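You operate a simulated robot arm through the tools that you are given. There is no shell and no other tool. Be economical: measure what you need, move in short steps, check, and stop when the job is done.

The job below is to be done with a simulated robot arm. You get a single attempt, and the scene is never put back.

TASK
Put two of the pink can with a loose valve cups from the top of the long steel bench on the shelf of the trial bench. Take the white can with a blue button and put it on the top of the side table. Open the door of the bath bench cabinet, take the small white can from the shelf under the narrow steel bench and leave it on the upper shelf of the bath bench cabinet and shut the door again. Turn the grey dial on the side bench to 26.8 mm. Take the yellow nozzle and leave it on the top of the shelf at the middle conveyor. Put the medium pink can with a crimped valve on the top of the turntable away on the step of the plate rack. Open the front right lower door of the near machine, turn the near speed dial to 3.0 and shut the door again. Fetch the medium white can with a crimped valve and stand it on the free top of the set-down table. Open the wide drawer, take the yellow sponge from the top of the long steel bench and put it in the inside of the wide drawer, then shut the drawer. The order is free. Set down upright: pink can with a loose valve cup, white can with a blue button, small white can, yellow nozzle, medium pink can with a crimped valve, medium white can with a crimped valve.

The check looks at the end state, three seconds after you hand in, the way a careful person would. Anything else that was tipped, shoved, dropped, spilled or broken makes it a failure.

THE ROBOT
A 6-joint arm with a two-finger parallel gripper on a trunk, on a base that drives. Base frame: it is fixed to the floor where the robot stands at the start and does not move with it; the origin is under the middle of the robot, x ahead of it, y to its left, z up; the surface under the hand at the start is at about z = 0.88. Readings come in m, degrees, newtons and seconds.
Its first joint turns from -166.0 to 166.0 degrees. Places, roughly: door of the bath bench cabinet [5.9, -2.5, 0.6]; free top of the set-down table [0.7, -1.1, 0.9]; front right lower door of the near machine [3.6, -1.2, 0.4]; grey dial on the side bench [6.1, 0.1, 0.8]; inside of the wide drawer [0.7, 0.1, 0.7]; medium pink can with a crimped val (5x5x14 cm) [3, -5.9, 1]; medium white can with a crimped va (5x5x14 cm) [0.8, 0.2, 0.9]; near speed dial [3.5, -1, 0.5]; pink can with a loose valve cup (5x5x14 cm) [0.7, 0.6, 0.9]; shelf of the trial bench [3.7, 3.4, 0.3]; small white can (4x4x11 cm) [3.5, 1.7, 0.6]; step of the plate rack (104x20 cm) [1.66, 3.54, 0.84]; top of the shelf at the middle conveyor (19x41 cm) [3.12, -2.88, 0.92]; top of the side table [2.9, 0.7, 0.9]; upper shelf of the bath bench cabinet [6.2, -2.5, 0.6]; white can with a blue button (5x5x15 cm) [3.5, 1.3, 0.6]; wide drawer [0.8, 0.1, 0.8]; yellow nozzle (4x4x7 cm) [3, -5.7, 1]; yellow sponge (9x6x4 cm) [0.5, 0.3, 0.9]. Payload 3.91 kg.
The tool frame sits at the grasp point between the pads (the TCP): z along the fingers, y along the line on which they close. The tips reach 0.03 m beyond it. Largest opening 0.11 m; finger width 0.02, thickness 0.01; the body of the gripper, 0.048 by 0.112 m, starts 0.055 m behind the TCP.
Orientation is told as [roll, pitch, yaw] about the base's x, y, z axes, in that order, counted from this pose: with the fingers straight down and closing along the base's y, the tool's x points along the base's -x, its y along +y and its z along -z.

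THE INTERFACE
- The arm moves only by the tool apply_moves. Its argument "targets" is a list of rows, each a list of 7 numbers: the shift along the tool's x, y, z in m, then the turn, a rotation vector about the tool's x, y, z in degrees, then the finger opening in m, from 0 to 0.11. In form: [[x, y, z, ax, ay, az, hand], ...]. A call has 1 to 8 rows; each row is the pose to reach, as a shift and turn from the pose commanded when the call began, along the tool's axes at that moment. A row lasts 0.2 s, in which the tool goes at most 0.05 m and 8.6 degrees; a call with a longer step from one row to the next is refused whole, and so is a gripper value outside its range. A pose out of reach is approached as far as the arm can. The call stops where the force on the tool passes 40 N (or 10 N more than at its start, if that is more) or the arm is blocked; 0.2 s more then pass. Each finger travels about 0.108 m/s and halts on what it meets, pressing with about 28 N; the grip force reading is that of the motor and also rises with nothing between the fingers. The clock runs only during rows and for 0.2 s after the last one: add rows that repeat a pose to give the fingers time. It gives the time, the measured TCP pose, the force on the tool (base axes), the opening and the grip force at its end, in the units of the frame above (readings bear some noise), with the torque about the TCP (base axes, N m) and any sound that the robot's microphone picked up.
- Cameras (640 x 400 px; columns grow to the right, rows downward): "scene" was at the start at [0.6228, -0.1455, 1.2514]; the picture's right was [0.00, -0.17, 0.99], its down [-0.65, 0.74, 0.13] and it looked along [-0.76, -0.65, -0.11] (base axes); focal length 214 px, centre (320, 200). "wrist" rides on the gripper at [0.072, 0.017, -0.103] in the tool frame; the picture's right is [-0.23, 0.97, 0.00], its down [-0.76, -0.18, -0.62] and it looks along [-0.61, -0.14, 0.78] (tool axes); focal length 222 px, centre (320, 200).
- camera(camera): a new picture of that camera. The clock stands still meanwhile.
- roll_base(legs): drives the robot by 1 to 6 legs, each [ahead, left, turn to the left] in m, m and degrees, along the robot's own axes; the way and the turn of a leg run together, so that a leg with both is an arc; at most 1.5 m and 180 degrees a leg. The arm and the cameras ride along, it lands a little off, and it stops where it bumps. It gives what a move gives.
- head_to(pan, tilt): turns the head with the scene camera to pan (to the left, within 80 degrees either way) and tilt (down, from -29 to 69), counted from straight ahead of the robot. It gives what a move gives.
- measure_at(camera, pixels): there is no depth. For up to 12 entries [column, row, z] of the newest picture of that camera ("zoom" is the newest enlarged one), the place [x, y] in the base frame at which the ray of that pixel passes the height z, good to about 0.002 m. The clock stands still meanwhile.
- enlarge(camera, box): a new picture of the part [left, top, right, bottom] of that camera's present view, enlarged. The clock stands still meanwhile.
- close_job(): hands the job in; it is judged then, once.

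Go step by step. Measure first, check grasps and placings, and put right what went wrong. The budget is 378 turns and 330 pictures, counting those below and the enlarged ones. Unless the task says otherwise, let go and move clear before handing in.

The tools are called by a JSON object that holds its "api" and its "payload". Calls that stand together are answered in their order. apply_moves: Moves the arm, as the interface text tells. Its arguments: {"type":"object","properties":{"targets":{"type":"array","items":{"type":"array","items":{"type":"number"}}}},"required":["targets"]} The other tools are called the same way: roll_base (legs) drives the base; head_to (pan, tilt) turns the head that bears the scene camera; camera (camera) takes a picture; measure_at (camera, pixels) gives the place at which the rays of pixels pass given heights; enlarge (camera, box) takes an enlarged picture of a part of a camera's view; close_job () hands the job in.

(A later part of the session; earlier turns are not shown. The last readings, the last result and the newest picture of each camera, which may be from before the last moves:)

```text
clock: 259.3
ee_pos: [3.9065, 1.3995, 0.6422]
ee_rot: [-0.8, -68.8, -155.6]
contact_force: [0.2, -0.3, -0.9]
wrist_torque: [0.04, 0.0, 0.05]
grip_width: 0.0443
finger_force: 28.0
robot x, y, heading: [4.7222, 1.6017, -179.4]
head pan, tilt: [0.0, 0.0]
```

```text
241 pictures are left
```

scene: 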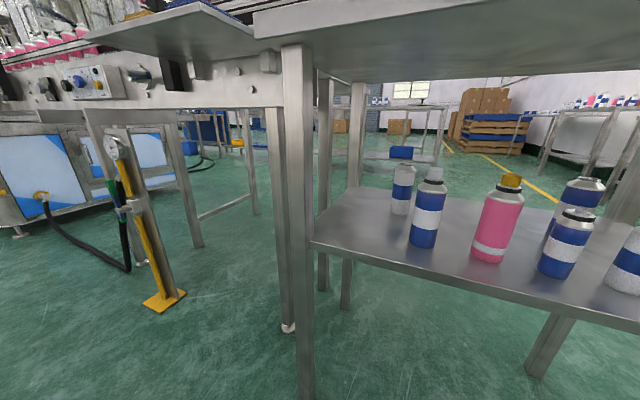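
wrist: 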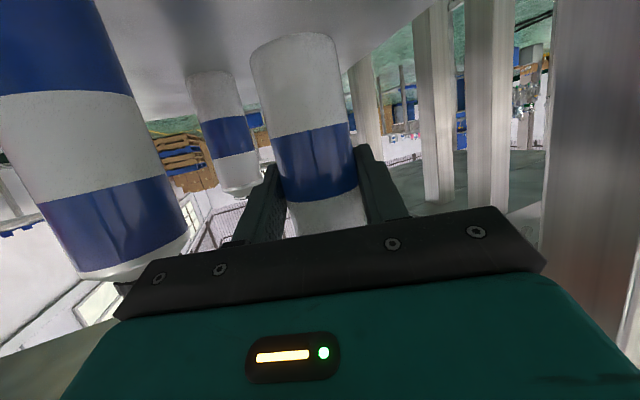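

Others are undisturbed. Raise and retract, then drive round to the side table.

{"api": "apply_moves", "payload": {"targets": [[-0.042, 0, -0.0163, 0, 0, 0, 0.03], [-0.084, 0, -0.0326, 0, 0, 0, 0.03], [-0.126, 0, -0.049, 0, 0, 0, 0.03], [-0.168, 0, -0.065, 0, 0, 0, 0.03], [-0.21, 0, -0.0815, 0, 0, 0, 0.03], [-0.252, 0, -0.098, 0, 0, 0, 0.03], [-0.294, 0, -0.114, 0, 0, 0, 0.03], [-0.336, 0, -0.13, 0, 0, 0, 0.03]]}}

{"api": "apply_moves", "payload": {"targets": [[-0.042, 0, -0.0163, 0, 0, 0, 0.03], [-0.084, 0, -0.0326, 0, 0, 0, 0.03], [-0.11, 0, -0.07, 0, 0, 0, 0.03], [-0.12, 0, -0.115, 0, 0, 0, 0.03], [-0.125, 0, -0.16, 0, 0, 0, 0.03], [-0.125, 0, -0.2, 0, 0, 0, 0.03]]}}

{"api": "roll_base", "payload": {"legs": [[0, -0.85, 0], [1.4, 0, 0], [1.3, 0, 0], [0, 0, 180], [0, -1.2, 0]]}}

{"api": "camera", "payload": {"camera": "scene"}}

```text
clock: 261.1
ee_pos: [3.9079, 1.3971, 1.0006]
ee_rot: [-0.9, -68.8, -155.5]
contact_force: [0.9, 0.8, -2.1]
wrist_torque: [0.0, 0.0, 0.0]
grip_width: 0.0446
finger_force: 28.0
robot x, y, heading: [4.7232, 1.6008, -179.7]
head pan, tilt: [0.0, 0.0]
```

```text
clock: 262.5
ee_pos: [4.0372, 1.4525, 1.1903]
ee_rot: [-0.8, -68.8, -155.7]
contact_force: [-1.1, 0.8, -1.7]
wrist_torque: [-0.03, 0.01, 0.0]
grip_width: 0.0443
finger_force: 28.1
robot x, y, heading: [4.7223, 1.5968, -179.5]
head pan, tilt: [0.0, 0.0]
```

```text
clock: 292.7
ee_pos: [2.7335, 1.3842, 1.1907]
ee_rot: [-0.8, -68.9, 24.8]
contact_force: [0.3, -0.4, -1.8]
wrist_torque: [0.02, 0.0, 0.0]
grip_width: 0.0439
finger_force: 27.7
robot x, y, heading: [2.0485, 1.2324, 1.0]
head pan, tilt: [0.0, 0.0]
```

```text
240 pictures are left
```

scene: 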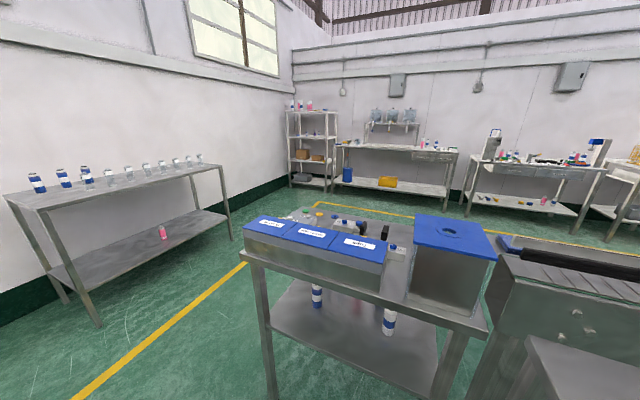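

Pink can visible on trial shelf at (163,230). Strafe right to face the side table.

{"api": "roll_base", "payload": {"legs": [[-0.05, -0.5, -25]]}}

{"api": "head_to", "payload": {"pan": 0, "tilt": 25}}

{"api": "camera", "payload": {"camera": "scene"}}

```text
clock: 295.6
ee_pos: [2.5869, 0.6041, 1.1905]
ee_rot: [-0.9, -68.7, -0.2]
contact_force: [0.2, 0.6, -0.3]
wrist_torque: [0.01, -0.02, -0.01]
grip_width: 0.044
finger_force: 27.8
robot x, y, heading: [1.9031, 0.7549, -24.0]
head pan, tilt: [0.0, 0.0]
```

```text
clock: 296.5
ee_pos: [2.5852, 0.6036, 1.1897]
ee_rot: [-0.8, -68.7, -0.1]
contact_force: [-1.0, -1.0, -1.5]
wrist_torque: [-0.04, 0.02, 0.01]
grip_width: 0.044
finger_force: 27.8
robot x, y, heading: [1.8987, 0.7558, -23.9]
head pan, tilt: [0.0, 25.0]
```

```text
239 pictures are left
```

scene: 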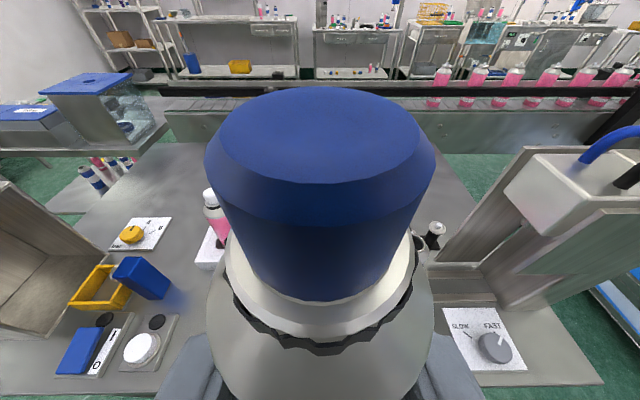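

{"api": "camera", "payload": {"camera": "wrist"}}

{"api": "roll_base", "payload": {"legs": [[-0.05, 0.45, 0]]}}

{"api": "head_to", "payload": {"pan": -35, "tilt": 20}}

{"api": "camera", "payload": {"camera": "scene"}}

```text
238 pictures are left
```

wrist: 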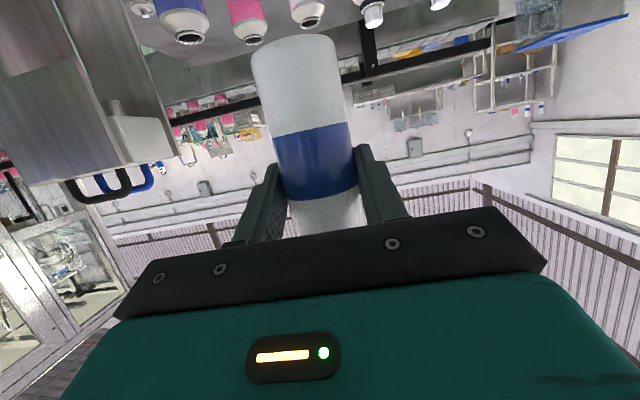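

```text
clock: 299.3
ee_pos: [2.725, 1.0395, 1.1908]
ee_rot: [-0.8, -68.8, -0.1]
contact_force: [0.5, -0.3, -2.0]
wrist_torque: [0.0, 0.01, 0.0]
grip_width: 0.0439
finger_force: 28.1
robot x, y, heading: [2.0373, 1.1912, -24.4]
head pan, tilt: [0.0, 25.0]
```

```text
clock: 300.3
ee_pos: [2.7261, 1.0377, 1.1908]
ee_rot: [-0.7, -68.8, -0.1]
contact_force: [-0.8, 0.2, -1.2]
wrist_torque: [0.0, 0.01, 0.0]
grip_width: 0.0442
finger_force: 27.6
robot x, y, heading: [2.0376, 1.1911, -24.1]
head pan, tilt: [-35.0, 20.0]
```

```text
237 pictures are left
```

scene: 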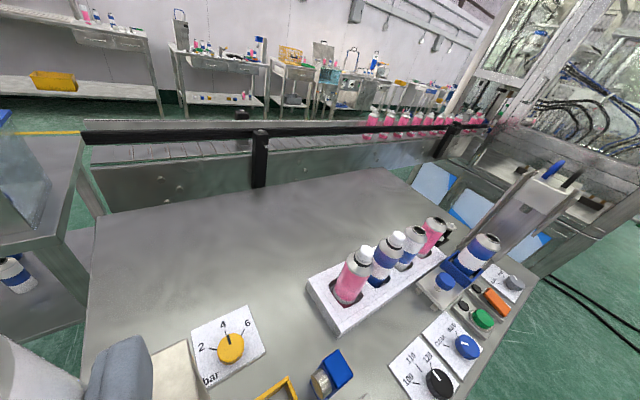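

There's a large free area at (200,240). Measure it.

{"api": "measure_at", "payload": {"camera": "scene", "pixels": [[180, 255, 0.88], [240, 240, 0.88], [100, 215, 0.88], [88, 380, 0.88], [384, 170, 0.88], [225, 310, 0.88], [310, 285, 0.88], [200, 380, 0.88], [310, 280, 0.93], [384, 170, 0.92]]}}

```text
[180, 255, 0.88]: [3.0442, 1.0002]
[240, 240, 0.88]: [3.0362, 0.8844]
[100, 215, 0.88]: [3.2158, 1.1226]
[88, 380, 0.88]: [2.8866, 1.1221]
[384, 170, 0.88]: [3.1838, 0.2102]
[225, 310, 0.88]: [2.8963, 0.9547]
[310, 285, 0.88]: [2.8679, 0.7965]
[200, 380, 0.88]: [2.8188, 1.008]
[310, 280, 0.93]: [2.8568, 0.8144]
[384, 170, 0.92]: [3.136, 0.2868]
```

Place at (3.05,0.96). Drive closer, check, then lower.

{"api": "roll_base", "payload": {"legs": [[0.23, 0.025, 0]]}}

{"api": "camera", "payload": {"camera": "scene"}}

{"api": "camera", "payload": {"camera": "wrist"}}

```text
clock: 302.0
ee_pos: [2.9456, 0.97, 1.1908]
ee_rot: [-0.9, -68.7, 0.0]
contact_force: [0.4, 0.2, -3.2]
wrist_torque: [0.0, 0.0, 0.02]
grip_width: 0.0441
finger_force: 27.6
robot x, y, heading: [2.2569, 1.12, -24.3]
head pan, tilt: [-35.0, 20.0]
```

```text
236 pictures are left
```

scene: 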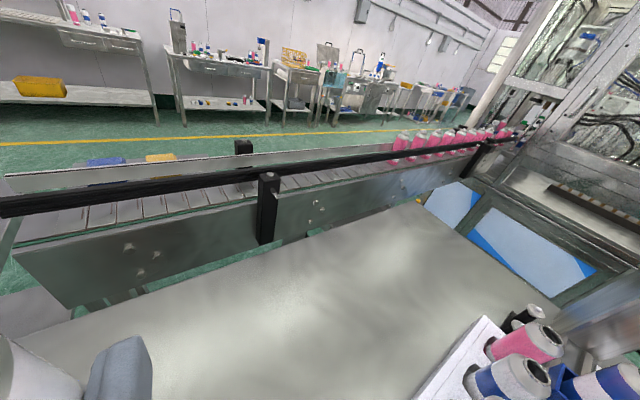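

```text
235 pictures are left
```

wrist: 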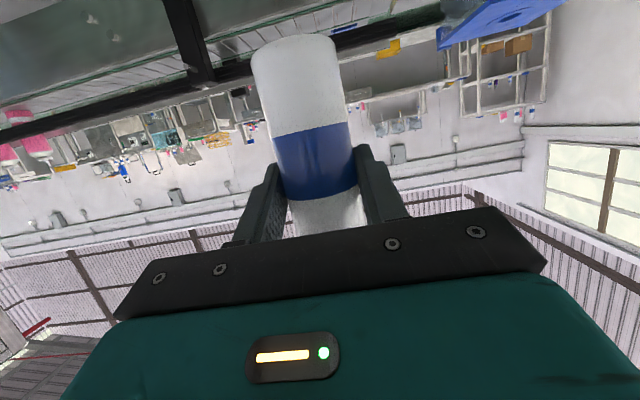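

{"api": "apply_moves", "payload": {"targets": [[0.03, -0.002, 0.032, 0, 0, 0, 0.03], [0.061, -0.004, 0.064, 0, 0, 0, 0.03], [0.091, -0.006, 0.097, 0, 0, 0, 0.03], [0.122, -0.008, 0.129, 0, 0, 0, 0.03], [0.152, -0.01, 0.161, 0, 0, 0, 0.03]]}}

{"api": "camera", "payload": {"camera": "wrist"}}

{"api": "camera", "payload": {"camera": "scene"}}

```text
clock: 303.4
ee_pos: [3.0392, 0.9229, 0.992]
ee_rot: [-0.9, -69.1, -1.8]
contact_force: [-0.2, 0.6, -1.0]
wrist_torque: [-0.01, 0.01, -0.01]
grip_width: 0.0439
finger_force: 28.1
robot x, y, heading: [2.2631, 1.1119, -25.3]
head pan, tilt: [-35.0, 20.0]
stopped in row 5: the arm was blocked; the commanded pose is now the measured one
```

```text
234 pictures are left
```

wrist: 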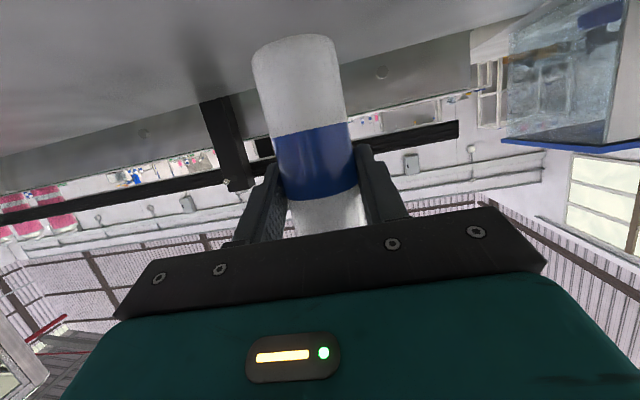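

```text
233 pictures are left
```

scene: 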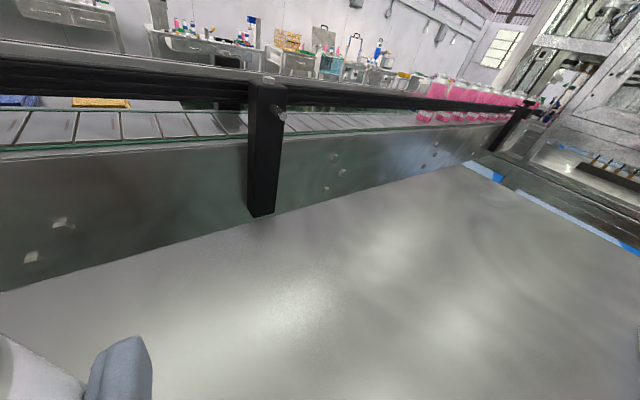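

The arm was blocked and the base nudged slightly. Look to the left for what was touched.

{"api": "head_to", "payload": {"pan": 60, "tilt": 25}}

{"api": "camera", "payload": {"camera": "scene"}}

{"api": "head_to", "payload": {"pan": -20, "tilt": 69}}

{"api": "camera", "payload": {"camera": "scene"}}

```text
clock: 305.1
ee_pos: [3.0396, 0.923, 0.9929]
ee_rot: [-0.6, -69.0, -1.8]
contact_force: [0.0, -0.9, -1.8]
wrist_torque: [0.0, 0.02, -0.02]
grip_width: 0.0437
finger_force: 27.8
robot x, y, heading: [2.2642, 1.1066, -25.4]
head pan, tilt: [60.0, 25.0]
```

```text
232 pictures are left
```

scene: 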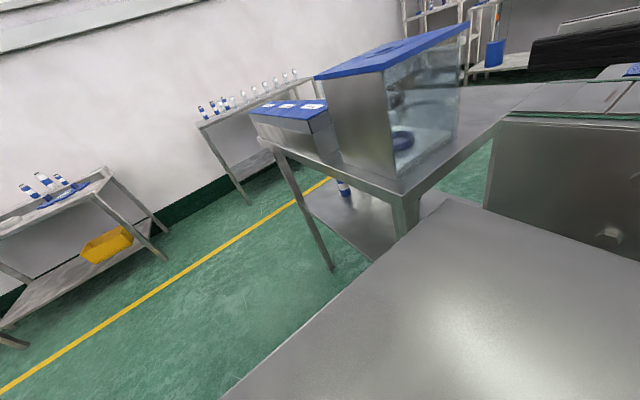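

```text
clock: 306.6
ee_pos: [3.0389, 0.9234, 0.9929]
ee_rot: [-0.6, -69.0, -1.9]
contact_force: [-0.5, 0.4, -1.9]
wrist_torque: [0.0, 0.01, 0.0]
grip_width: 0.044
finger_force: 27.6
robot x, y, heading: [2.2623, 1.1135, -25.3]
head pan, tilt: [-20.0, 68.8]
```

```text
231 pictures are left
```

scene: 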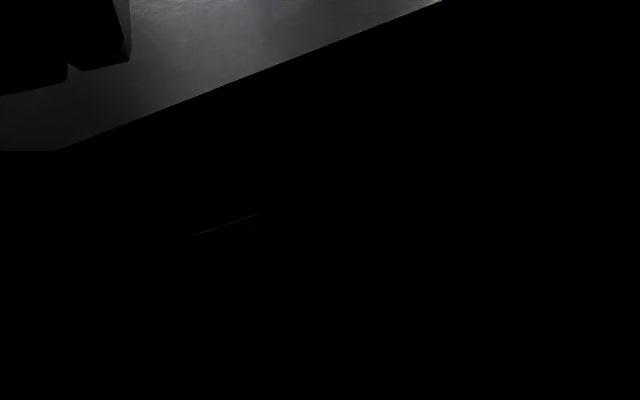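

Likely the wrist touched a block standing at the table's front-left. Raise and look down at it.

{"api": "apply_moves", "payload": {"targets": [[-0.042, 0, -0.016, 0, 0, 0, 0.03], [-0.084, 0, -0.032, 0, 0, 0, 0.03], [-0.126, 0, -0.048, 0, 0, 0, 0.03], [-0.168, 0, -0.064, 0, 0, 0, 0.03], [-0.19, 0, -0.073, 0, 0, 0, 0.03]]}}

{"api": "roll_base", "payload": {"legs": [[-0.4, 0, 0]]}}

{"api": "head_to", "payload": {"pan": -30, "tilt": 25}}

{"api": "camera", "payload": {"camera": "scene"}}

{"api": "head_to", "payload": {"pan": 30, "tilt": 25}}

{"api": "camera", "payload": {"camera": "scene"}}

```text
clock: 307.9
ee_pos: [3.0411, 0.9276, 1.1925]
ee_rot: [-0.9, -68.8, -1.5]
contact_force: [0.2, -0.2, -1.7]
wrist_torque: [0.0, 0.0, 0.02]
grip_width: 0.044
finger_force: 28.0
robot x, y, heading: [2.2624, 1.1087, -25.3]
head pan, tilt: [-20.0, 68.8]
```

```text
clock: 310.3
ee_pos: [2.6824, 1.0989, 1.1936]
ee_rot: [-0.9, -68.8, -1.5]
contact_force: [-0.7, -0.5, -1.8]
wrist_torque: [-0.02, 0.0, 0.01]
grip_width: 0.044
finger_force: 27.5
robot x, y, heading: [1.9009, 1.2823, -25.4]
head pan, tilt: [-20.0, 68.8]
```

```text
clock: 311.4
ee_pos: [2.6824, 1.0992, 1.1939]
ee_rot: [-0.9, -68.8, -1.5]
contact_force: [-0.3, 0.7, -1.3]
wrist_torque: [-0.01, 0.03, 0.02]
grip_width: 0.0437
finger_force: 28.3
robot x, y, heading: [1.8981, 1.2814, -25.2]
head pan, tilt: [-30.0, 25.0]
```

```text
230 pictures are left
```

scene: 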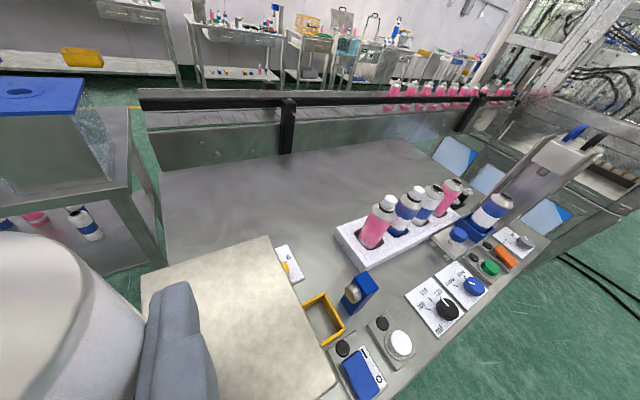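

```text
clock: 312.7
ee_pos: [2.6814, 1.0987, 1.192]
ee_rot: [-0.9, -68.9, -1.5]
contact_force: [-0.6, 0.5, -1.2]
wrist_torque: [-0.02, 0.02, -0.03]
grip_width: 0.0437
finger_force: 28.0
robot x, y, heading: [1.9038, 1.2775, -25.4]
head pan, tilt: [30.0, 25.0]
```

```text
229 pictures are left
```

scene: 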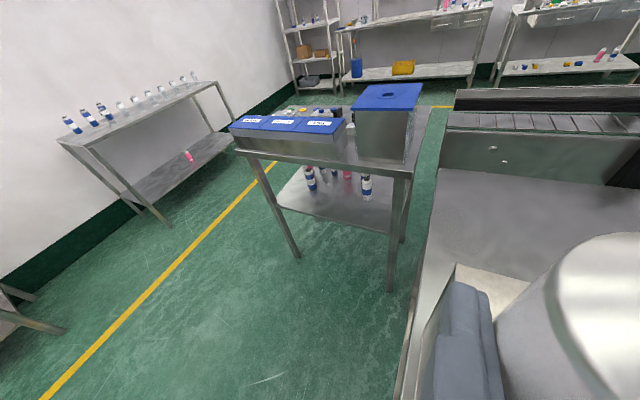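

The cream-topped block at (235,320) is likely what was touched. Measure its corners to see whether it moved.

{"api": "head_to", "payload": {"pan": -30, "tilt": 25}}

{"api": "enlarge", "payload": {"camera": "scene", "box": [100, 200, 420, 400]}}

{"api": "measure_at", "payload": {"camera": "zoom", "pixels": [[336, 74, 1.0], [336, 74, 1.05], [336, 74, 0.95], [80, 150, 1.0], [470, 360, 1.0], [80, 150, 1.05], [470, 360, 1.05]]}}

```text
clock: 314.0
ee_pos: [2.6827, 1.0984, 1.1922]
ee_rot: [-1.0, -68.7, -1.6]
contact_force: [0.6, -0.8, -2.0]
wrist_torque: [0.04, 0.01, 0.04]
grip_width: 0.0439
finger_force: 28.3
robot x, y, heading: [1.9053, 1.281, -25.3]
head pan, tilt: [-30.0, 25.0]
```

```text
2.00 times, centred on (260, 300) of scene
```

zoom: 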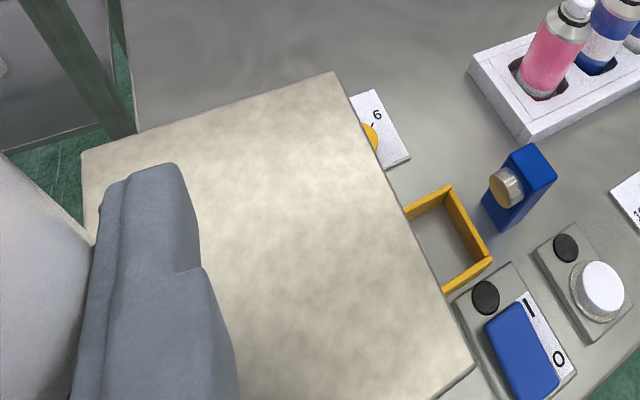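

```text
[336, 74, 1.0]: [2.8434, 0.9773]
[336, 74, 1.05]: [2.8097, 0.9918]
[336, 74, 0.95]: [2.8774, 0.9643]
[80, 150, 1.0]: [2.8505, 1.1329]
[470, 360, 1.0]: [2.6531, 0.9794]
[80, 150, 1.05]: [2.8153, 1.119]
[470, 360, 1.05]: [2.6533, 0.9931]
```

The block is axis-aligned and flush (x 2.65–2.85, y 0.98–1.13), not shifted as far as I can tell. I'll instead approach from the left end of the table, pointing -y, to a spot at (3.06,0.93).

{"api": "roll_base", "payload": {"legs": [[0, 0, -55.7], [-0.367, 0.883, 0]]}}

{"api": "apply_moves", "payload": {"targets": [[0, 0, 0, 4.65, 0, 1.8, 0.03], [0, 0, 0, 9.3, 0, 3.6, 0.03]]}}

{"api": "head_to", "payload": {"pan": 25, "tilt": 25}}

{"api": "camera", "payload": {"camera": "scene"}}

```text
clock: 321.5
ee_pos: [2.9992, 1.0318, 1.1932]
ee_rot: [-1.0, -68.8, -57.3]
contact_force: [-0.3, -0.1, -1.7]
wrist_torque: [0.04, 0.04, 0.0]
grip_width: 0.0438
finger_force: 28.0
robot x, y, heading: [2.7103, 1.7779, -81.2]
head pan, tilt: [-30.0, 25.0]
```

```text
clock: 322.1
ee_pos: [2.9985, 1.0319, 1.1933]
ee_rot: [-0.9, -69.0, -67.4]
contact_force: [-0.5, -0.7, -1.6]
wrist_torque: [0.01, 0.0, 0.0]
grip_width: 0.0436
finger_force: 28.2
robot x, y, heading: [2.7081, 1.7802, -81.3]
head pan, tilt: [-30.0, 25.0]
```

```text
clock: 323.3
ee_pos: [2.999, 1.0312, 1.1923]
ee_rot: [-1.0, -68.9, -67.4]
contact_force: [-0.4, -0.4, -2.6]
wrist_torque: [-0.03, 0.02, 0.0]
grip_width: 0.0441
finger_force: 27.7
robot x, y, heading: [2.7107, 1.7776, -81.3]
head pan, tilt: [25.0, 25.0]
```

```text
227 pictures are left
```

scene: 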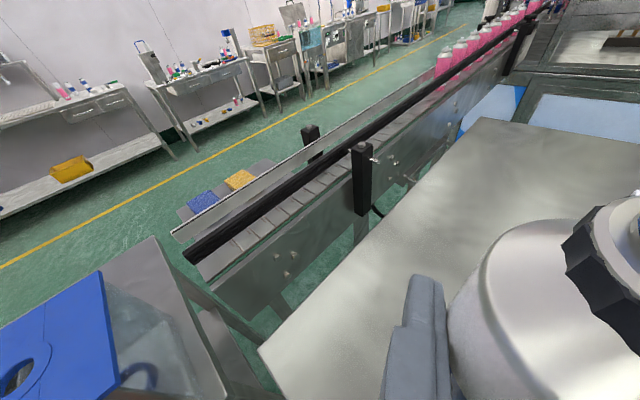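

{"api": "apply_moves", "payload": {"targets": [[0.029, 0.002, 0.035, 0, 0, 0, 0.03], [0.0586, 0.004, 0.07, 0, 0, 0, 0.03], [0.088, 0.005, 0.1056, 0, 0, 0, 0.03], [0.117, 0.007, 0.141, 0, 0, 0, 0.03], [0.1465, 0.008, 0.176, 0, 0, 0, 0.03]]}}

{"api": "camera", "payload": {"camera": "wrist"}}

```text
clock: 324.5
ee_pos: [3.0449, 0.9334, 0.9985]
ee_rot: [-0.2, -68.9, -67.9]
contact_force: [0.5, -0.1, -1.2]
wrist_torque: [0.03, 0.0, -0.01]
grip_width: 0.044
finger_force: 27.9
out of reach, approached as far as the arm can: row 5
robot x, y, heading: [2.7141, 1.7801, -81.0]
head pan, tilt: [25.0, 25.0]
```

```text
226 pictures are left
```

wrist: 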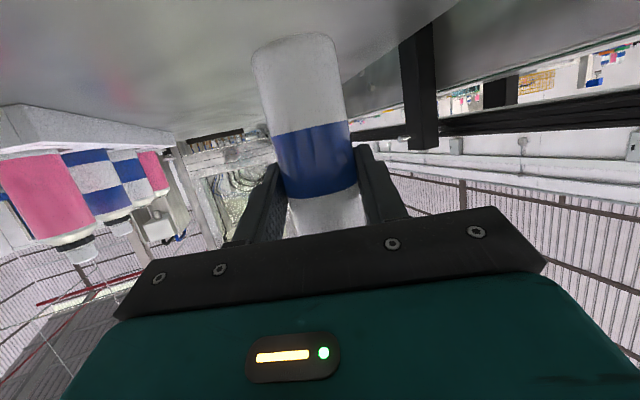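

{"api": "apply_moves", "payload": {"targets": [[0.014, 0, 0.005, 0, 0, 0, 0.03], [0.028, 0, 0.011, 0, 0, 0, 0.03], [0.036, 0, 0.014, 0, 0, 0, 0.03]]}}

```text
clock: 325.3
ee_pos: [3.043, 0.9335, 0.9705]
ee_rot: [5.0, -68.7, -74.4]
contact_force: [3.3, 4.7, 17.5]
wrist_torque: [-0.31, 0.31, -0.08]
grip_width: 0.0439
finger_force: 28.0
out of reach, approached as far as the arm can: row 1, 2, 3
robot x, y, heading: [2.713, 1.7799, -81.2]
head pan, tilt: [25.0, 25.0]
```

Contact at z=0.97, suggesting the side table top is ≈0.90. Check visually.

{"api": "camera", "payload": {"camera": "wrist"}}

{"api": "enlarge", "payload": {"camera": "wrist", "box": [200, 0, 440, 150]}}

```text
225 pictures are left
```

wrist: 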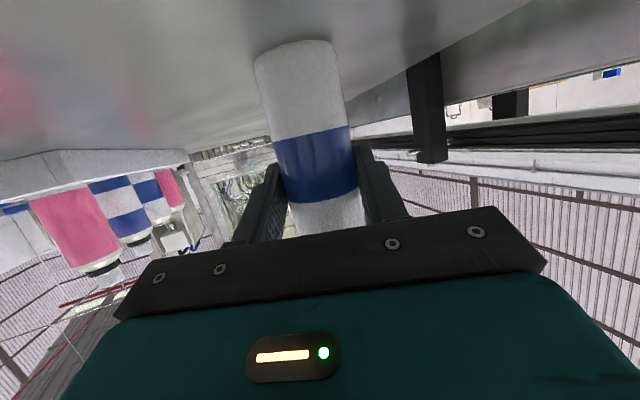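

```text
2.67 times, centred on (320, 75) of wrist
```

zoom: 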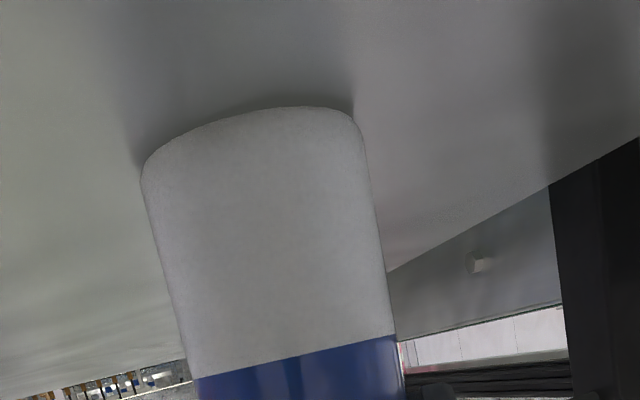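

Base is on the table (tilted ≈2°). Release and back out.

{"api": "apply_moves", "payload": {"targets": [[0, 0, 0, 0, 0, 0, 0.05], [0, 0, 0, 0, 0, 0, 0.07], [0, 0, 0, 0, 0, 0, 0.08], [0, 0, -0.03, 0, 0, 0, 0.08], [0, 0, -0.07, 0, 0, 0, 0.08], [0, 0, -0.11, 0, 0, 0, 0.08], [-0.04, 0, -0.13, 0, 0, 0, 0.08]]}}

{"api": "head_to", "payload": {"pan": 0, "tilt": 15}}

{"api": "camera", "payload": {"camera": "scene"}}

```text
clock: 326.9
ee_pos: [2.9981, 1.0238, 1.0379]
ee_rot: [-29.4, -67.7, -39.4]
contact_force: [0.4, -0.4, -0.5]
wrist_torque: [-0.06, 0.01, 0.0]
grip_width: 0.0801
finger_force: 0.1
out of reach, approached as far as the arm can: row 6, 7
robot x, y, heading: [2.7111, 1.7796, -81.3]
head pan, tilt: [25.0, 25.0]
```

```text
clock: 327.8
ee_pos: [2.9988, 1.0231, 1.0382]
ee_rot: [-29.2, -67.8, -39.5]
contact_force: [-1.3, -0.2, 0.4]
wrist_torque: [-0.03, 0.03, 0.03]
grip_width: 0.0798
finger_force: 0.0
robot x, y, heading: [2.7131, 1.7779, -81.2]
head pan, tilt: [0.0, 15.0]
```

```text
223 pictures are left
```

scene: 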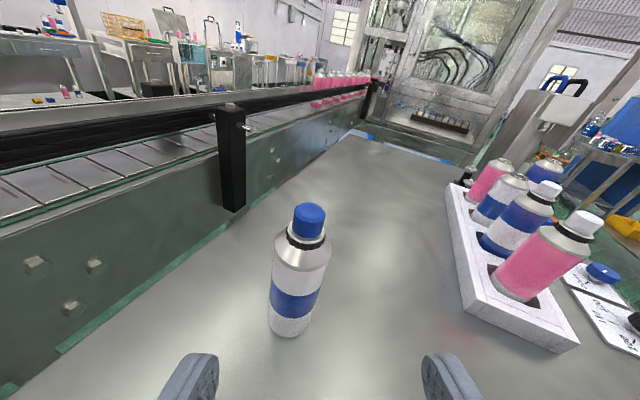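

Placed upright on the side table. Raise, square up the tool, and drive back to the long bench for the second pink can.

{"api": "apply_moves", "payload": {"targets": [[-0.037, -0.0074, -0.0132, 0, 0, 0, 0.08], [-0.074, -0.0148, -0.0264, 0, 0, 0, 0.08], [-0.111, -0.0222, -0.0396, 2, 0, 4, 0.08], [-0.148, -0.03, -0.053, 4, 0, 8, 0.08], [-0.148, -0.03, -0.053, 8, 0, 15, 0.08]]}}

{"api": "roll_base", "payload": {"legs": [[-0.15, -0.9, 0], [0, 0, -98.7]]}}

{"api": "camera", "payload": {"camera": "scene"}}

```text
clock: 329.0
ee_pos: [2.9757, 1.0127, 1.1907]
ee_rot: [26.4, -65.3, -105.7]
contact_force: [-0.3, -1.3, -0.3]
wrist_torque: [-0.01, 0.0, 0.01]
grip_width: 0.0801
finger_force: 0.1
robot x, y, heading: [2.7134, 1.7761, -81.4]
head pan, tilt: [0.0, 15.0]
```

```text
clock: 338.0
ee_pos: [1.0018, 1.66, 1.1905]
ee_rot: [26.4, -65.3, 154.8]
contact_force: [-0.5, 0.0, 0.0]
wrist_torque: [-0.02, 0.01, -0.02]
grip_width: 0.0803
finger_force: 0.0
robot x, y, heading: [1.8014, 1.7913, 178.9]
head pan, tilt: [0.0, 15.0]
```

```text
222 pictures are left
```

scene: 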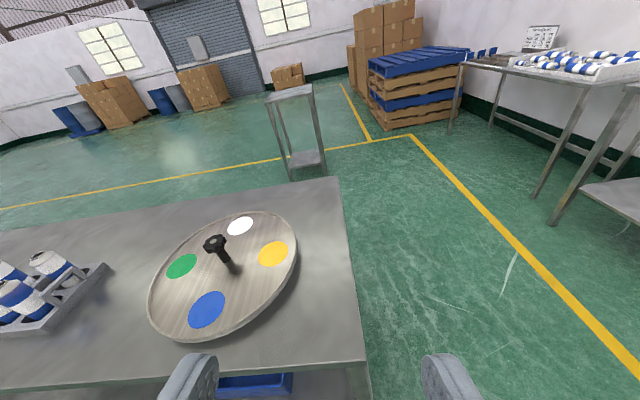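

{"api": "apply_moves", "payload": {"targets": [[0, 0, 0, -6.6, 0, 0, 0.08], [0, 0, 0, -13.2, 0, 0, 0.08], [0, 0, 0, -19.8, 0, 0, 0.08], [0, 0, 0, -26.4, 0, 0, 0.08]]}}

{"api": "apply_moves", "payload": {"targets": [[0, 0, 0, -7.5, 0, -3.5, 0.08], [0, 0, 0, -15, 0, -7, 0.08], [0, 0, 0, -22.7, 0, -10.5, 0.08]]}}

{"api": "roll_base", "payload": {"legs": [[0, 1.1, 0]]}}

{"api": "camera", "payload": {"camera": "scene"}}

```text
clock: 339.0
ee_pos: [1.0024, 1.6613, 1.1906]
ee_rot: [52.8, -65.4, 154.9]
contact_force: [-0.2, -0.4, -0.1]
wrist_torque: [0.03, -0.01, -0.03]
grip_width: 0.0799
finger_force: 0.1
robot x, y, heading: [1.8024, 1.7899, 179.0]
head pan, tilt: [0.0, 15.0]
```

```text
clock: 339.8
ee_pos: [1.0026, 1.6589, 1.1912]
ee_rot: [59.9, -74.4, 171.6]
contact_force: [0.9, -0.3, 0.5]
wrist_torque: [0.05, -0.02, -0.01]
grip_width: 0.0802
finger_force: 0.0
robot x, y, heading: [1.7996, 1.7905, 179.2]
head pan, tilt: [0.0, 15.0]
```

```text
clock: 345.4
ee_pos: [0.9867, 0.5569, 1.1906]
ee_rot: [59.9, -74.1, 171.8]
contact_force: [0.1, -0.4, -0.8]
wrist_torque: [0.0, -0.02, -0.02]
grip_width: 0.0801
finger_force: 0.1
robot x, y, heading: [1.7814, 0.6935, 179.3]
head pan, tilt: [0.0, 15.0]
```

```text
221 pictures are left
```

scene: 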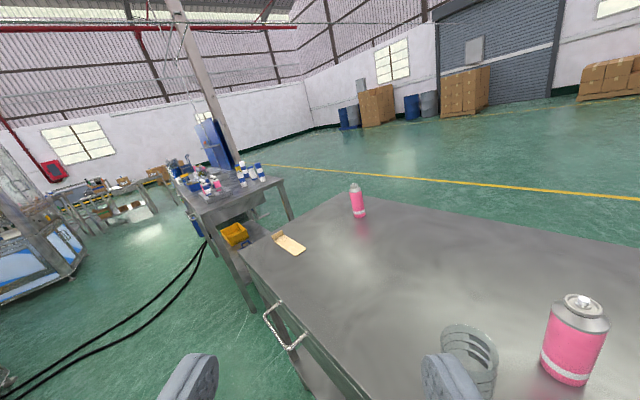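

I rotated the wrong way; undo and correct.

{"api": "apply_moves", "payload": {"targets": [[0, 0, 0, 7.5, 0, 3.5, 0.08], [0, 0, 0, 15, 0, 7, 0.08], [0, 0, 0, 22.7, 0, 10.5, 0.08]]}}

{"api": "apply_moves", "payload": {"targets": [[0, 0, 0, 7.5, 0, 0, 0.08], [0, 0, 0, 15, 0, 0, 0.08], [0, 0, 0, 22.5, 0, 0, 0.08], [0, 0, 0, 30, 0, 0, 0.08], [0, 0, 0, 37.5, 0, 0, 0.08], [0, 0, 0, 45, 0, 0, 0.08], [0, 0, 0, 52.8, 0, 0, 0.08]]}}

{"api": "apply_moves", "payload": {"targets": [[0, 0, 0, -7.5, 0, -3.5, 0.08], [0, 0, 0, -15, 0, -7, 0.08], [0, 0, 0, -22.7, 0, -10.5, 0.08]]}}

{"api": "camera", "payload": {"camera": "scene"}}

```text
clock: 346.2
ee_pos: [0.9858, 0.5578, 1.1909]
ee_rot: [52.8, -65.4, 154.9]
contact_force: [-0.7, -0.1, 0.8]
wrist_torque: [0.03, 0.02, 0.01]
grip_width: 0.0802
finger_force: 0.1
robot x, y, heading: [1.7883, 0.6865, 179.2]
head pan, tilt: [0.0, 15.0]
```

```text
clock: 347.8
ee_pos: [0.9867, 0.5589, 1.1904]
ee_rot: [0.1, -65.5, 155.0]
contact_force: [0.3, 0.3, 0.9]
wrist_torque: [-0.05, -0.04, 0.05]
grip_width: 0.0798
finger_force: 0.1
robot x, y, heading: [1.7888, 0.6912, 179.1]
head pan, tilt: [0.0, 15.0]
```

```text
clock: 348.6
ee_pos: [0.9864, 0.559, 1.1906]
ee_rot: [0.0, -65.4, -179.8]
contact_force: [0.0, 0.0, 0.8]
wrist_torque: [0.04, -0.02, 0.01]
grip_width: 0.0797
finger_force: 0.0
robot x, y, heading: [1.7896, 0.693, 179.3]
head pan, tilt: [0.0, 15.0]
```

```text
220 pictures are left
```

scene: 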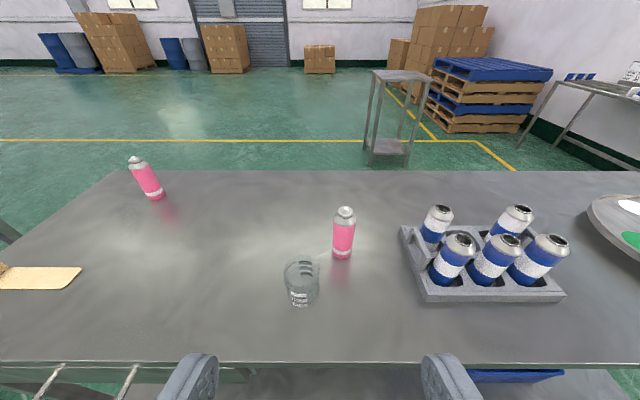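

Pink A has the glass beaker in front of it, so pink C at (150,190) is safer. Measure it.

{"api": "measure_at", "payload": {"camera": "scene", "pixels": [[155, 197, 0.88], [136, 160, 1.02], [343, 255, 0.88], [302, 303, 0.88], [0, 290, 0.88], [80, 275, 0.88]]}}

{"api": "roll_base", "payload": {"legs": [[0, 0.48, 0]]}}

{"api": "camera", "payload": {"camera": "scene"}}

```text
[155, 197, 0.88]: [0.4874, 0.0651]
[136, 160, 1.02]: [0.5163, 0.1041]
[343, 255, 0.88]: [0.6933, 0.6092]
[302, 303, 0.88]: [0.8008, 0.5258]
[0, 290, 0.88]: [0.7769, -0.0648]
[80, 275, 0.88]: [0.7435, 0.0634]
```

```text
clock: 351.5
ee_pos: [0.9813, 0.074, 1.1898]
ee_rot: [-0.1, -65.5, -179.7]
contact_force: [-0.3, 0.3, 1.0]
wrist_torque: [0.01, -0.02, 0.0]
grip_width: 0.0797
finger_force: 0.1
robot x, y, heading: [1.7833, 0.2101, 179.3]
head pan, tilt: [0.0, 15.0]
```

```text
219 pictures are left
```

scene: 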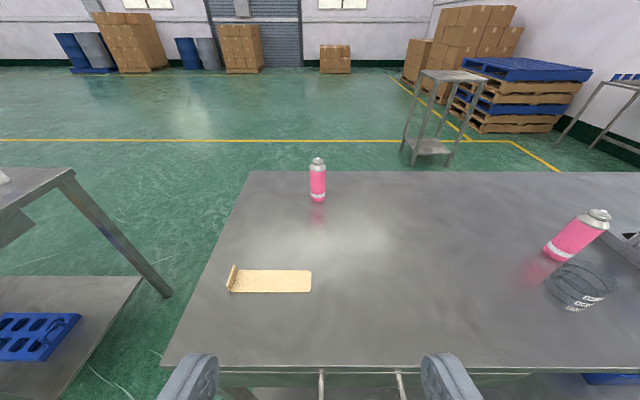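

{"api": "roll_base", "payload": {"legs": [[0.38, 0, 0.5]]}}

{"api": "camera", "payload": {"camera": "scene"}}

{"api": "measure_at", "payload": {"camera": "scene", "pixels": [[320, 200, 0.88], [320, 250, 0.88]]}}

```text
clock: 353.9
ee_pos: [0.6024, 0.0684, 1.1899]
ee_rot: [-0.1, -65.4, -179.1]
contact_force: [0.1, 0.0, -0.3]
wrist_torque: [-0.02, 0.02, -0.02]
grip_width: 0.0801
finger_force: 0.1
robot x, y, heading: [1.4006, 0.2119, 179.8]
head pan, tilt: [0.0, 15.0]
```

```text
218 pictures are left
```

scene: 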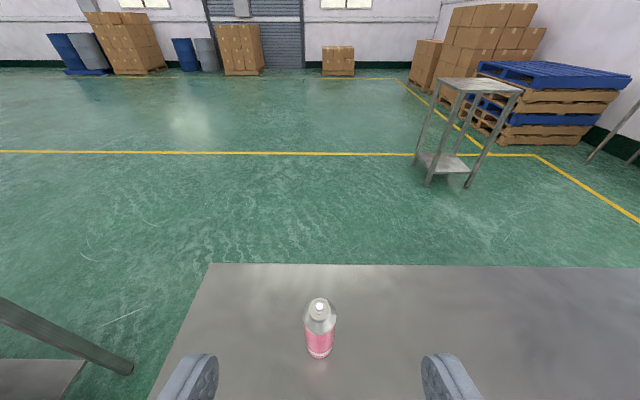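

```text
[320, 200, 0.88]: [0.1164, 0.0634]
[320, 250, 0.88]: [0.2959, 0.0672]
```

{"api": "measure_at", "payload": {"camera": "scene", "pixels": [[320, 352, 0.88], [319, 306, 1.02]]}}

{"api": "apply_moves", "payload": {"targets": [[0.04, 0, 0.013, 0, 0, 0, 0.08], [0.08, 0, 0.026, 0, 0, 0, 0.08], [0.12, 0, 0.04, 0, 0, 0, 0.08], [0.15, 0, 0.05, 0, 0, 0, 0.08], [0.18, 0, 0.058, 0, 0, 0, 0.08]]}}

{"api": "camera", "payload": {"camera": "scene"}}

```text
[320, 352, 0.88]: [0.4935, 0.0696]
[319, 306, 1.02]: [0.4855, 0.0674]
```

```text
clock: 355.1
ee_pos: [0.6247, 0.0687, 1.0024]
ee_rot: [-0.1, -65.4, -179.2]
contact_force: [0.7, -0.1, -0.2]
wrist_torque: [-0.01, 0.0, -0.03]
grip_width: 0.0801
finger_force: 0.0
robot x, y, heading: [1.4013, 0.2116, 180.2]
head pan, tilt: [0.0, 15.0]
```

```text
217 pictures are left
```

scene: 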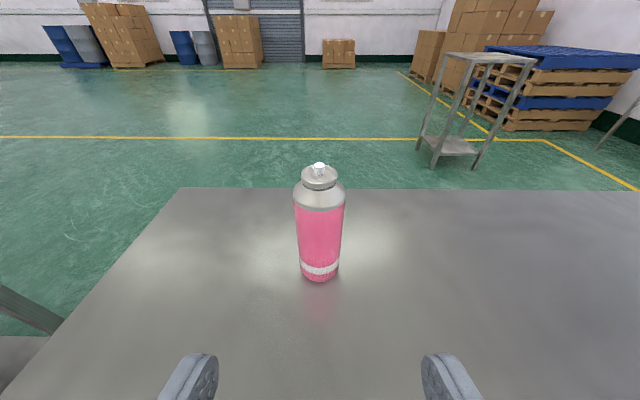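

Centred. Advance 0.148 and grip.

{"api": "apply_moves", "payload": {"targets": [[0, 0, 0.04, 0, 0, 0, 0.08], [0, 0, 0.08, 0, 0, 0, 0.08], [0, 0, 0.115, 0, 0, 0, 0.08], [0, 0, 0.146, 0, 0, 0, 0.08], [0, 0, 0.146, 0, 0, 0, 0.05], [0, 0, 0.146, 0, 0, 0, 0.03], [0, 0, 0.146, 0, 0, 0, 0.03]]}}

{"api": "apply_moves", "payload": {"targets": [[-0.036, 0, -0.0166, 0, 0, 0, 0.03], [-0.073, 0, -0.033, 0, 0, 0, 0.03], [-0.109, 0, -0.05, 0, 0, 0, 0.03], [-0.145, 0, -0.066, 0, 0, 0, 0.03], [-0.16, 0, -0.11, 0, 0, 0, 0.03], [-0.16, 0, -0.155, 0, 0, 0, 0.03], [-0.15, 0, -0.2, 0, 0, 0, 0.03], [-0.14, 0, -0.24, 0, 0, 0, 0.03]]}}

{"api": "camera", "payload": {"camera": "wrist"}}

```text
clock: 356.7
ee_pos: [0.4943, 0.0673, 0.9427]
ee_rot: [-0.1, -65.4, -179.3]
contact_force: [-1.8, 0.9, 4.8]
wrist_torque: [-0.02, 0.2, 0.02]
grip_width: 0.0432
finger_force: 27.8
robot x, y, heading: [1.4026, 0.2132, 180.1]
head pan, tilt: [0.0, 15.0]
```

```text
clock: 358.5
ee_pos: [0.653, 0.0697, 1.1698]
ee_rot: [-0.3, -65.1, -179.1]
contact_force: [-0.5, -0.4, -2.2]
wrist_torque: [0.0, 0.05, -0.02]
grip_width: 0.0429
finger_force: 28.1
robot x, y, heading: [1.4033, 0.2128, 180.2]
head pan, tilt: [0.0, 15.0]
```

```text
216 pictures are left
```

wrist: 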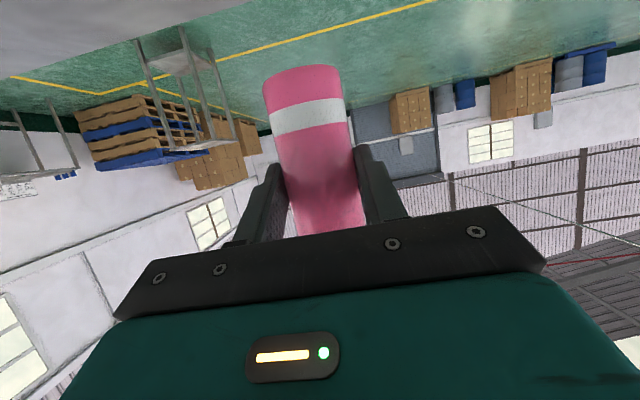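

Held. Drive to the trial bench again.

{"api": "roll_base", "payload": {"legs": [[-0.6, 0, 0], [0, -1.2, 0], [0, -0.85, 0], [0, 0, -90], [0, -1.2, 0], [0, -0.4, 0]]}}

{"api": "camera", "payload": {"camera": "scene"}}

```text
clock: 383.2
ee_pos: [3.4581, 2.9925, 1.1691]
ee_rot: [-0.2, -65.4, 90.8]
contact_force: [0.6, 0.8, -0.4]
wrist_torque: [0.01, -0.01, 0.01]
grip_width: 0.0427
finger_force: 28.0
robot x, y, heading: [3.5972, 2.2453, 89.9]
head pan, tilt: [0.0, 15.0]
```

```text
215 pictures are left
```

scene: 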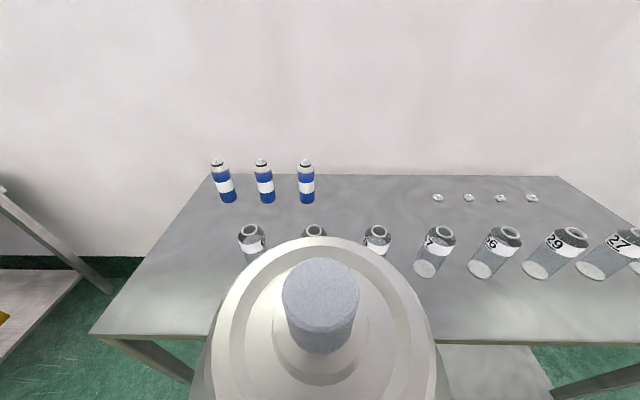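

{"api": "apply_moves", "payload": {"targets": [[0.0409, 0, 0.0187, 0, 0, 0, 0.03], [0.0818, 0, 0.0374, 0, 0, 0, 0.03], [0.1227, 0, 0.0561, 0, 0, 0, 0.03], [0.1636, 0, 0.0748, 0, 0, 0, 0.03], [0.2045, 0, 0.0935, 0, 0, 0, 0.03], [0.2454, 0, 0.1122, 0, 0, 0, 0.03], [0.2863, 0, 0.1309, 0, 0, 0, 0.03], [0.3272, 0, 0.1496, 0, 0, 0, 0.03]]}}

{"api": "apply_moves", "payload": {"targets": [[0.0409, 0, 0.0187, 0, 0, 0, 0.03], [0.0818, 0, 0.0374, 0, 0, 0, 0.03], [0.1227, 0, 0.0561, 0, 0, 0, 0.03], [0.1636, 0, 0.0748, 0, 0, 0, 0.03], [0.2045, 0, 0.0935, 0, 0, 0, 0.03], [0.2454, 0, 0.1122, 0, 0, 0, 0.03], [0.2863, 0, 0.1309, 0, 0, 0, 0.03], [0.32, 0, 0.146, 0, 0, 0, 0.03]]}}

{"api": "head_to", "payload": {"pan": -15, "tilt": 0}}

{"api": "camera", "payload": {"camera": "scene"}}

```text
clock: 385.0
ee_pos: [3.4585, 2.9914, 0.8105]
ee_rot: [-0.3, -65.4, 90.9]
contact_force: [0.1, -0.1, 0.0]
wrist_torque: [-0.04, 0.01, 0.0]
grip_width: 0.0431
finger_force: 27.9
robot x, y, heading: [3.5981, 2.2449, 89.7]
head pan, tilt: [0.0, 15.0]
```

```text
clock: 386.8
ee_pos: [3.445, 3.0016, 0.4834]
ee_rot: [-6.3, -64.7, 95.7]
contact_force: [0.3, 0.2, -0.7]
wrist_torque: [0.01, -0.02, 0.04]
grip_width: 0.0431
finger_force: 28.8
out of reach, approached as far as the arm can: row 6, 7, 8
robot x, y, heading: [3.6005, 2.2454, 90.1]
head pan, tilt: [0.0, 15.0]
```

```text
clock: 387.6
ee_pos: [3.444, 3.001, 0.4834]
ee_rot: [-6.3, -64.5, 95.6]
contact_force: [1.0, 0.8, -0.6]
wrist_torque: [0.0, 0.01, -0.01]
grip_width: 0.0434
finger_force: 28.0
robot x, y, heading: [3.5977, 2.2439, 90.0]
head pan, tilt: [-15.0, 0.0]
```

```text
214 pictures are left
```

scene: 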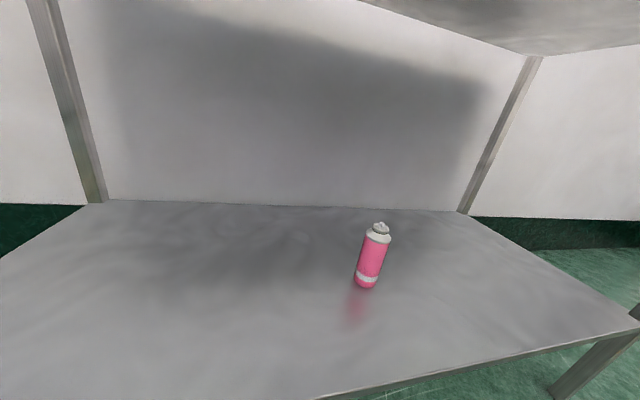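

First pink is still standing at (370,270). Reach forward with roll correction.

{"api": "apply_moves", "payload": {"targets": [[-0.004, 0, 0.036, -1.5, 0, 0, 0.03], [-0.008, 0, 0.072, -3, 0, 0, 0.03], [-0.012, 0, 0.108, -4.5, 0, 0, 0.03], [-0.015, 0, 0.144, -6, 0, 0, 0.03], [-0.0185, 0, 0.178, -6.3, 0, 0, 0.03]]}}

{"api": "roll_base", "payload": {"legs": [[0.08, 0, 0]]}}

```text
clock: 388.8
ee_pos: [3.4059, 3.1767, 0.4371]
ee_rot: [-1.9, -64.6, 95.0]
contact_force: [0.4, 0.1, -0.7]
wrist_torque: [-0.05, -0.03, 0.02]
grip_width: 0.0429
finger_force: 28.1
out of reach, approached as far as the arm can: row 1, 2, 3, 4, 5
robot x, y, heading: [3.5954, 2.246, 89.7]
head pan, tilt: [-15.0, 0.0]
```

```text
clock: 389.9
ee_pos: [3.4072, 3.2546, 0.4372]
ee_rot: [-1.9, -64.6, 94.8]
contact_force: [-0.3, 0.6, -0.2]
wrist_torque: [-0.01, -0.02, -0.02]
grip_width: 0.0431
finger_force: 28.3
robot x, y, heading: [3.6, 2.3177, 89.7]
head pan, tilt: [-15.0, 0.0]
```

{"api": "apply_moves", "payload": {"targets": [[0.0135, 0, 0.0064, 0, 0, 0, 0.03], [0.027, 0, 0.0129, 0, 0, 0, 0.03], [0.0406, 0, 0.0193, 0, 0, 0, 0.03], [0.054, 0, 0.0257, 0, 0, 0, 0.03]]}}

{"api": "apply_moves", "payload": {"targets": [[0.0036, 0, 0.0017, 0, 0, 0, 0.03], [0.0072, 0, 0.0034, 0, 0, 0, 0.03], [0.011, 0, 0.005, 0, 0, 0, 0.03], [0.0145, 0, 0.0068, 0, 0, 0, 0.03]]}}

{"api": "camera", "payload": {"camera": "wrist"}}

```text
clock: 390.9
ee_pos: [3.4052, 3.2584, 0.3803]
ee_rot: [-4.0, -64.4, 96.6]
contact_force: [-0.1, 0.0, 0.0]
wrist_torque: [-0.01, 0.0, 0.02]
grip_width: 0.0431
finger_force: 28.2
out of reach, approached as far as the arm can: row 4
robot x, y, heading: [3.6002, 2.3222, 89.8]
head pan, tilt: [-15.0, 0.0]
```

```text
clock: 391.9
ee_pos: [3.4027, 3.2605, 0.3651]
ee_rot: [-4.3, -64.6, 96.9]
contact_force: [0.4, 0.0, 0.2]
wrist_torque: [0.03, 0.01, 0.01]
grip_width: 0.0431
finger_force: 27.8
out of reach, approached as far as the arm can: row 1, 2, 3, 4
robot x, y, heading: [3.6031, 2.323, 89.9]
head pan, tilt: [-15.0, 0.0]
```

```text
213 pictures are left
```

wrist: 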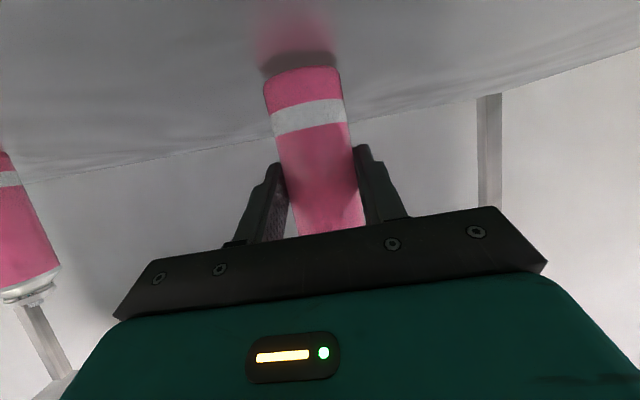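

{"api": "apply_moves", "payload": {"targets": [[0.0027, 0, 0.0013, 0, 0, 0, 0.03], [0.0054, 0, 0.0026, 0, 0, 0, 0.03]]}}

```text
clock: 392.5
ee_pos: [3.4016, 3.2636, 0.362]
ee_rot: [-4.1, -64.6, 96.9]
contact_force: [0.8, -3.1, 10.6]
wrist_torque: [0.06, 0.14, 0.02]
grip_width: 0.0431
finger_force: 27.9
out of reach, approached as far as the arm can: row 1, 2
robot x, y, heading: [3.5972, 2.3207, 89.7]
head pan, tilt: [-15.0, 0.0]
```

Contact. Release and withdraw (backing with the base for a straight path).

{"api": "apply_moves", "payload": {"targets": [[0, 0, 0, 0, 0, 0, 0.05], [0, 0, 0, 0, 0, 0, 0.07], [0, 0, 0, 0, 0, 0, 0.08]]}}

{"api": "roll_base", "payload": {"legs": [[-0.09, 0, 0]]}}

{"api": "apply_moves", "payload": {"targets": [[-0.02, 0, -0.03, 0, 0, 0, 0.08], [-0.04, 0, -0.06, 0, 0, 0, 0.08], [-0.05, 0, -0.1, 0, 0, 0, 0.08], [-0.06, 0, -0.14, 0, 0, 0, 0.08], [-0.06, 0, -0.18, 0, 0, 0, 0.08]]}}

{"api": "camera", "payload": {"camera": "scene"}}

```text
clock: 393.3
ee_pos: [3.3998, 3.2632, 0.3617]
ee_rot: [-4.2, -64.4, 96.9]
contact_force: [0.0, 0.0, -0.1]
wrist_torque: [0.0, -0.01, 0.03]
grip_width: 0.0801
finger_force: 0.1
robot x, y, heading: [3.6018, 2.3252, 89.9]
head pan, tilt: [-15.0, 0.0]
```

```text
clock: 394.4
ee_pos: [3.401, 3.1729, 0.3612]
ee_rot: [-4.3, -64.4, 97.0]
contact_force: [0.7, 0.3, -0.3]
wrist_torque: [-0.03, 0.05, -0.01]
grip_width: 0.0799
finger_force: 0.0
robot x, y, heading: [3.5985, 2.2327, 90.0]
head pan, tilt: [-15.0, 0.0]
```

```text
clock: 395.6
ee_pos: [3.4048, 3.0359, 0.4925]
ee_rot: [-4.2, -64.4, 97.1]
contact_force: [0.3, 0.6, 0.2]
wrist_torque: [0.04, -0.02, 0.01]
grip_width: 0.0801
finger_force: 0.0
robot x, y, heading: [3.5987, 2.2306, 89.9]
head pan, tilt: [-15.0, 0.0]
```

```text
212 pictures are left
```

scene: 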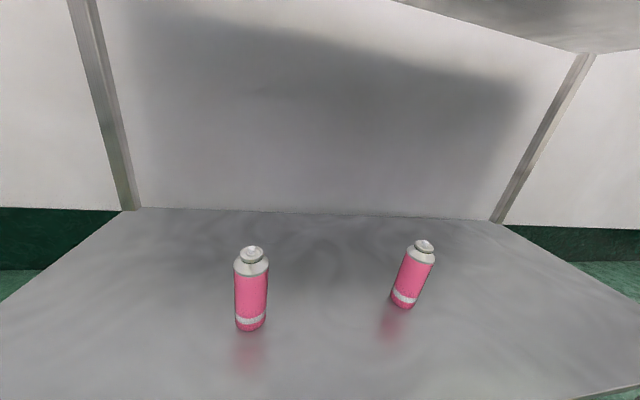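

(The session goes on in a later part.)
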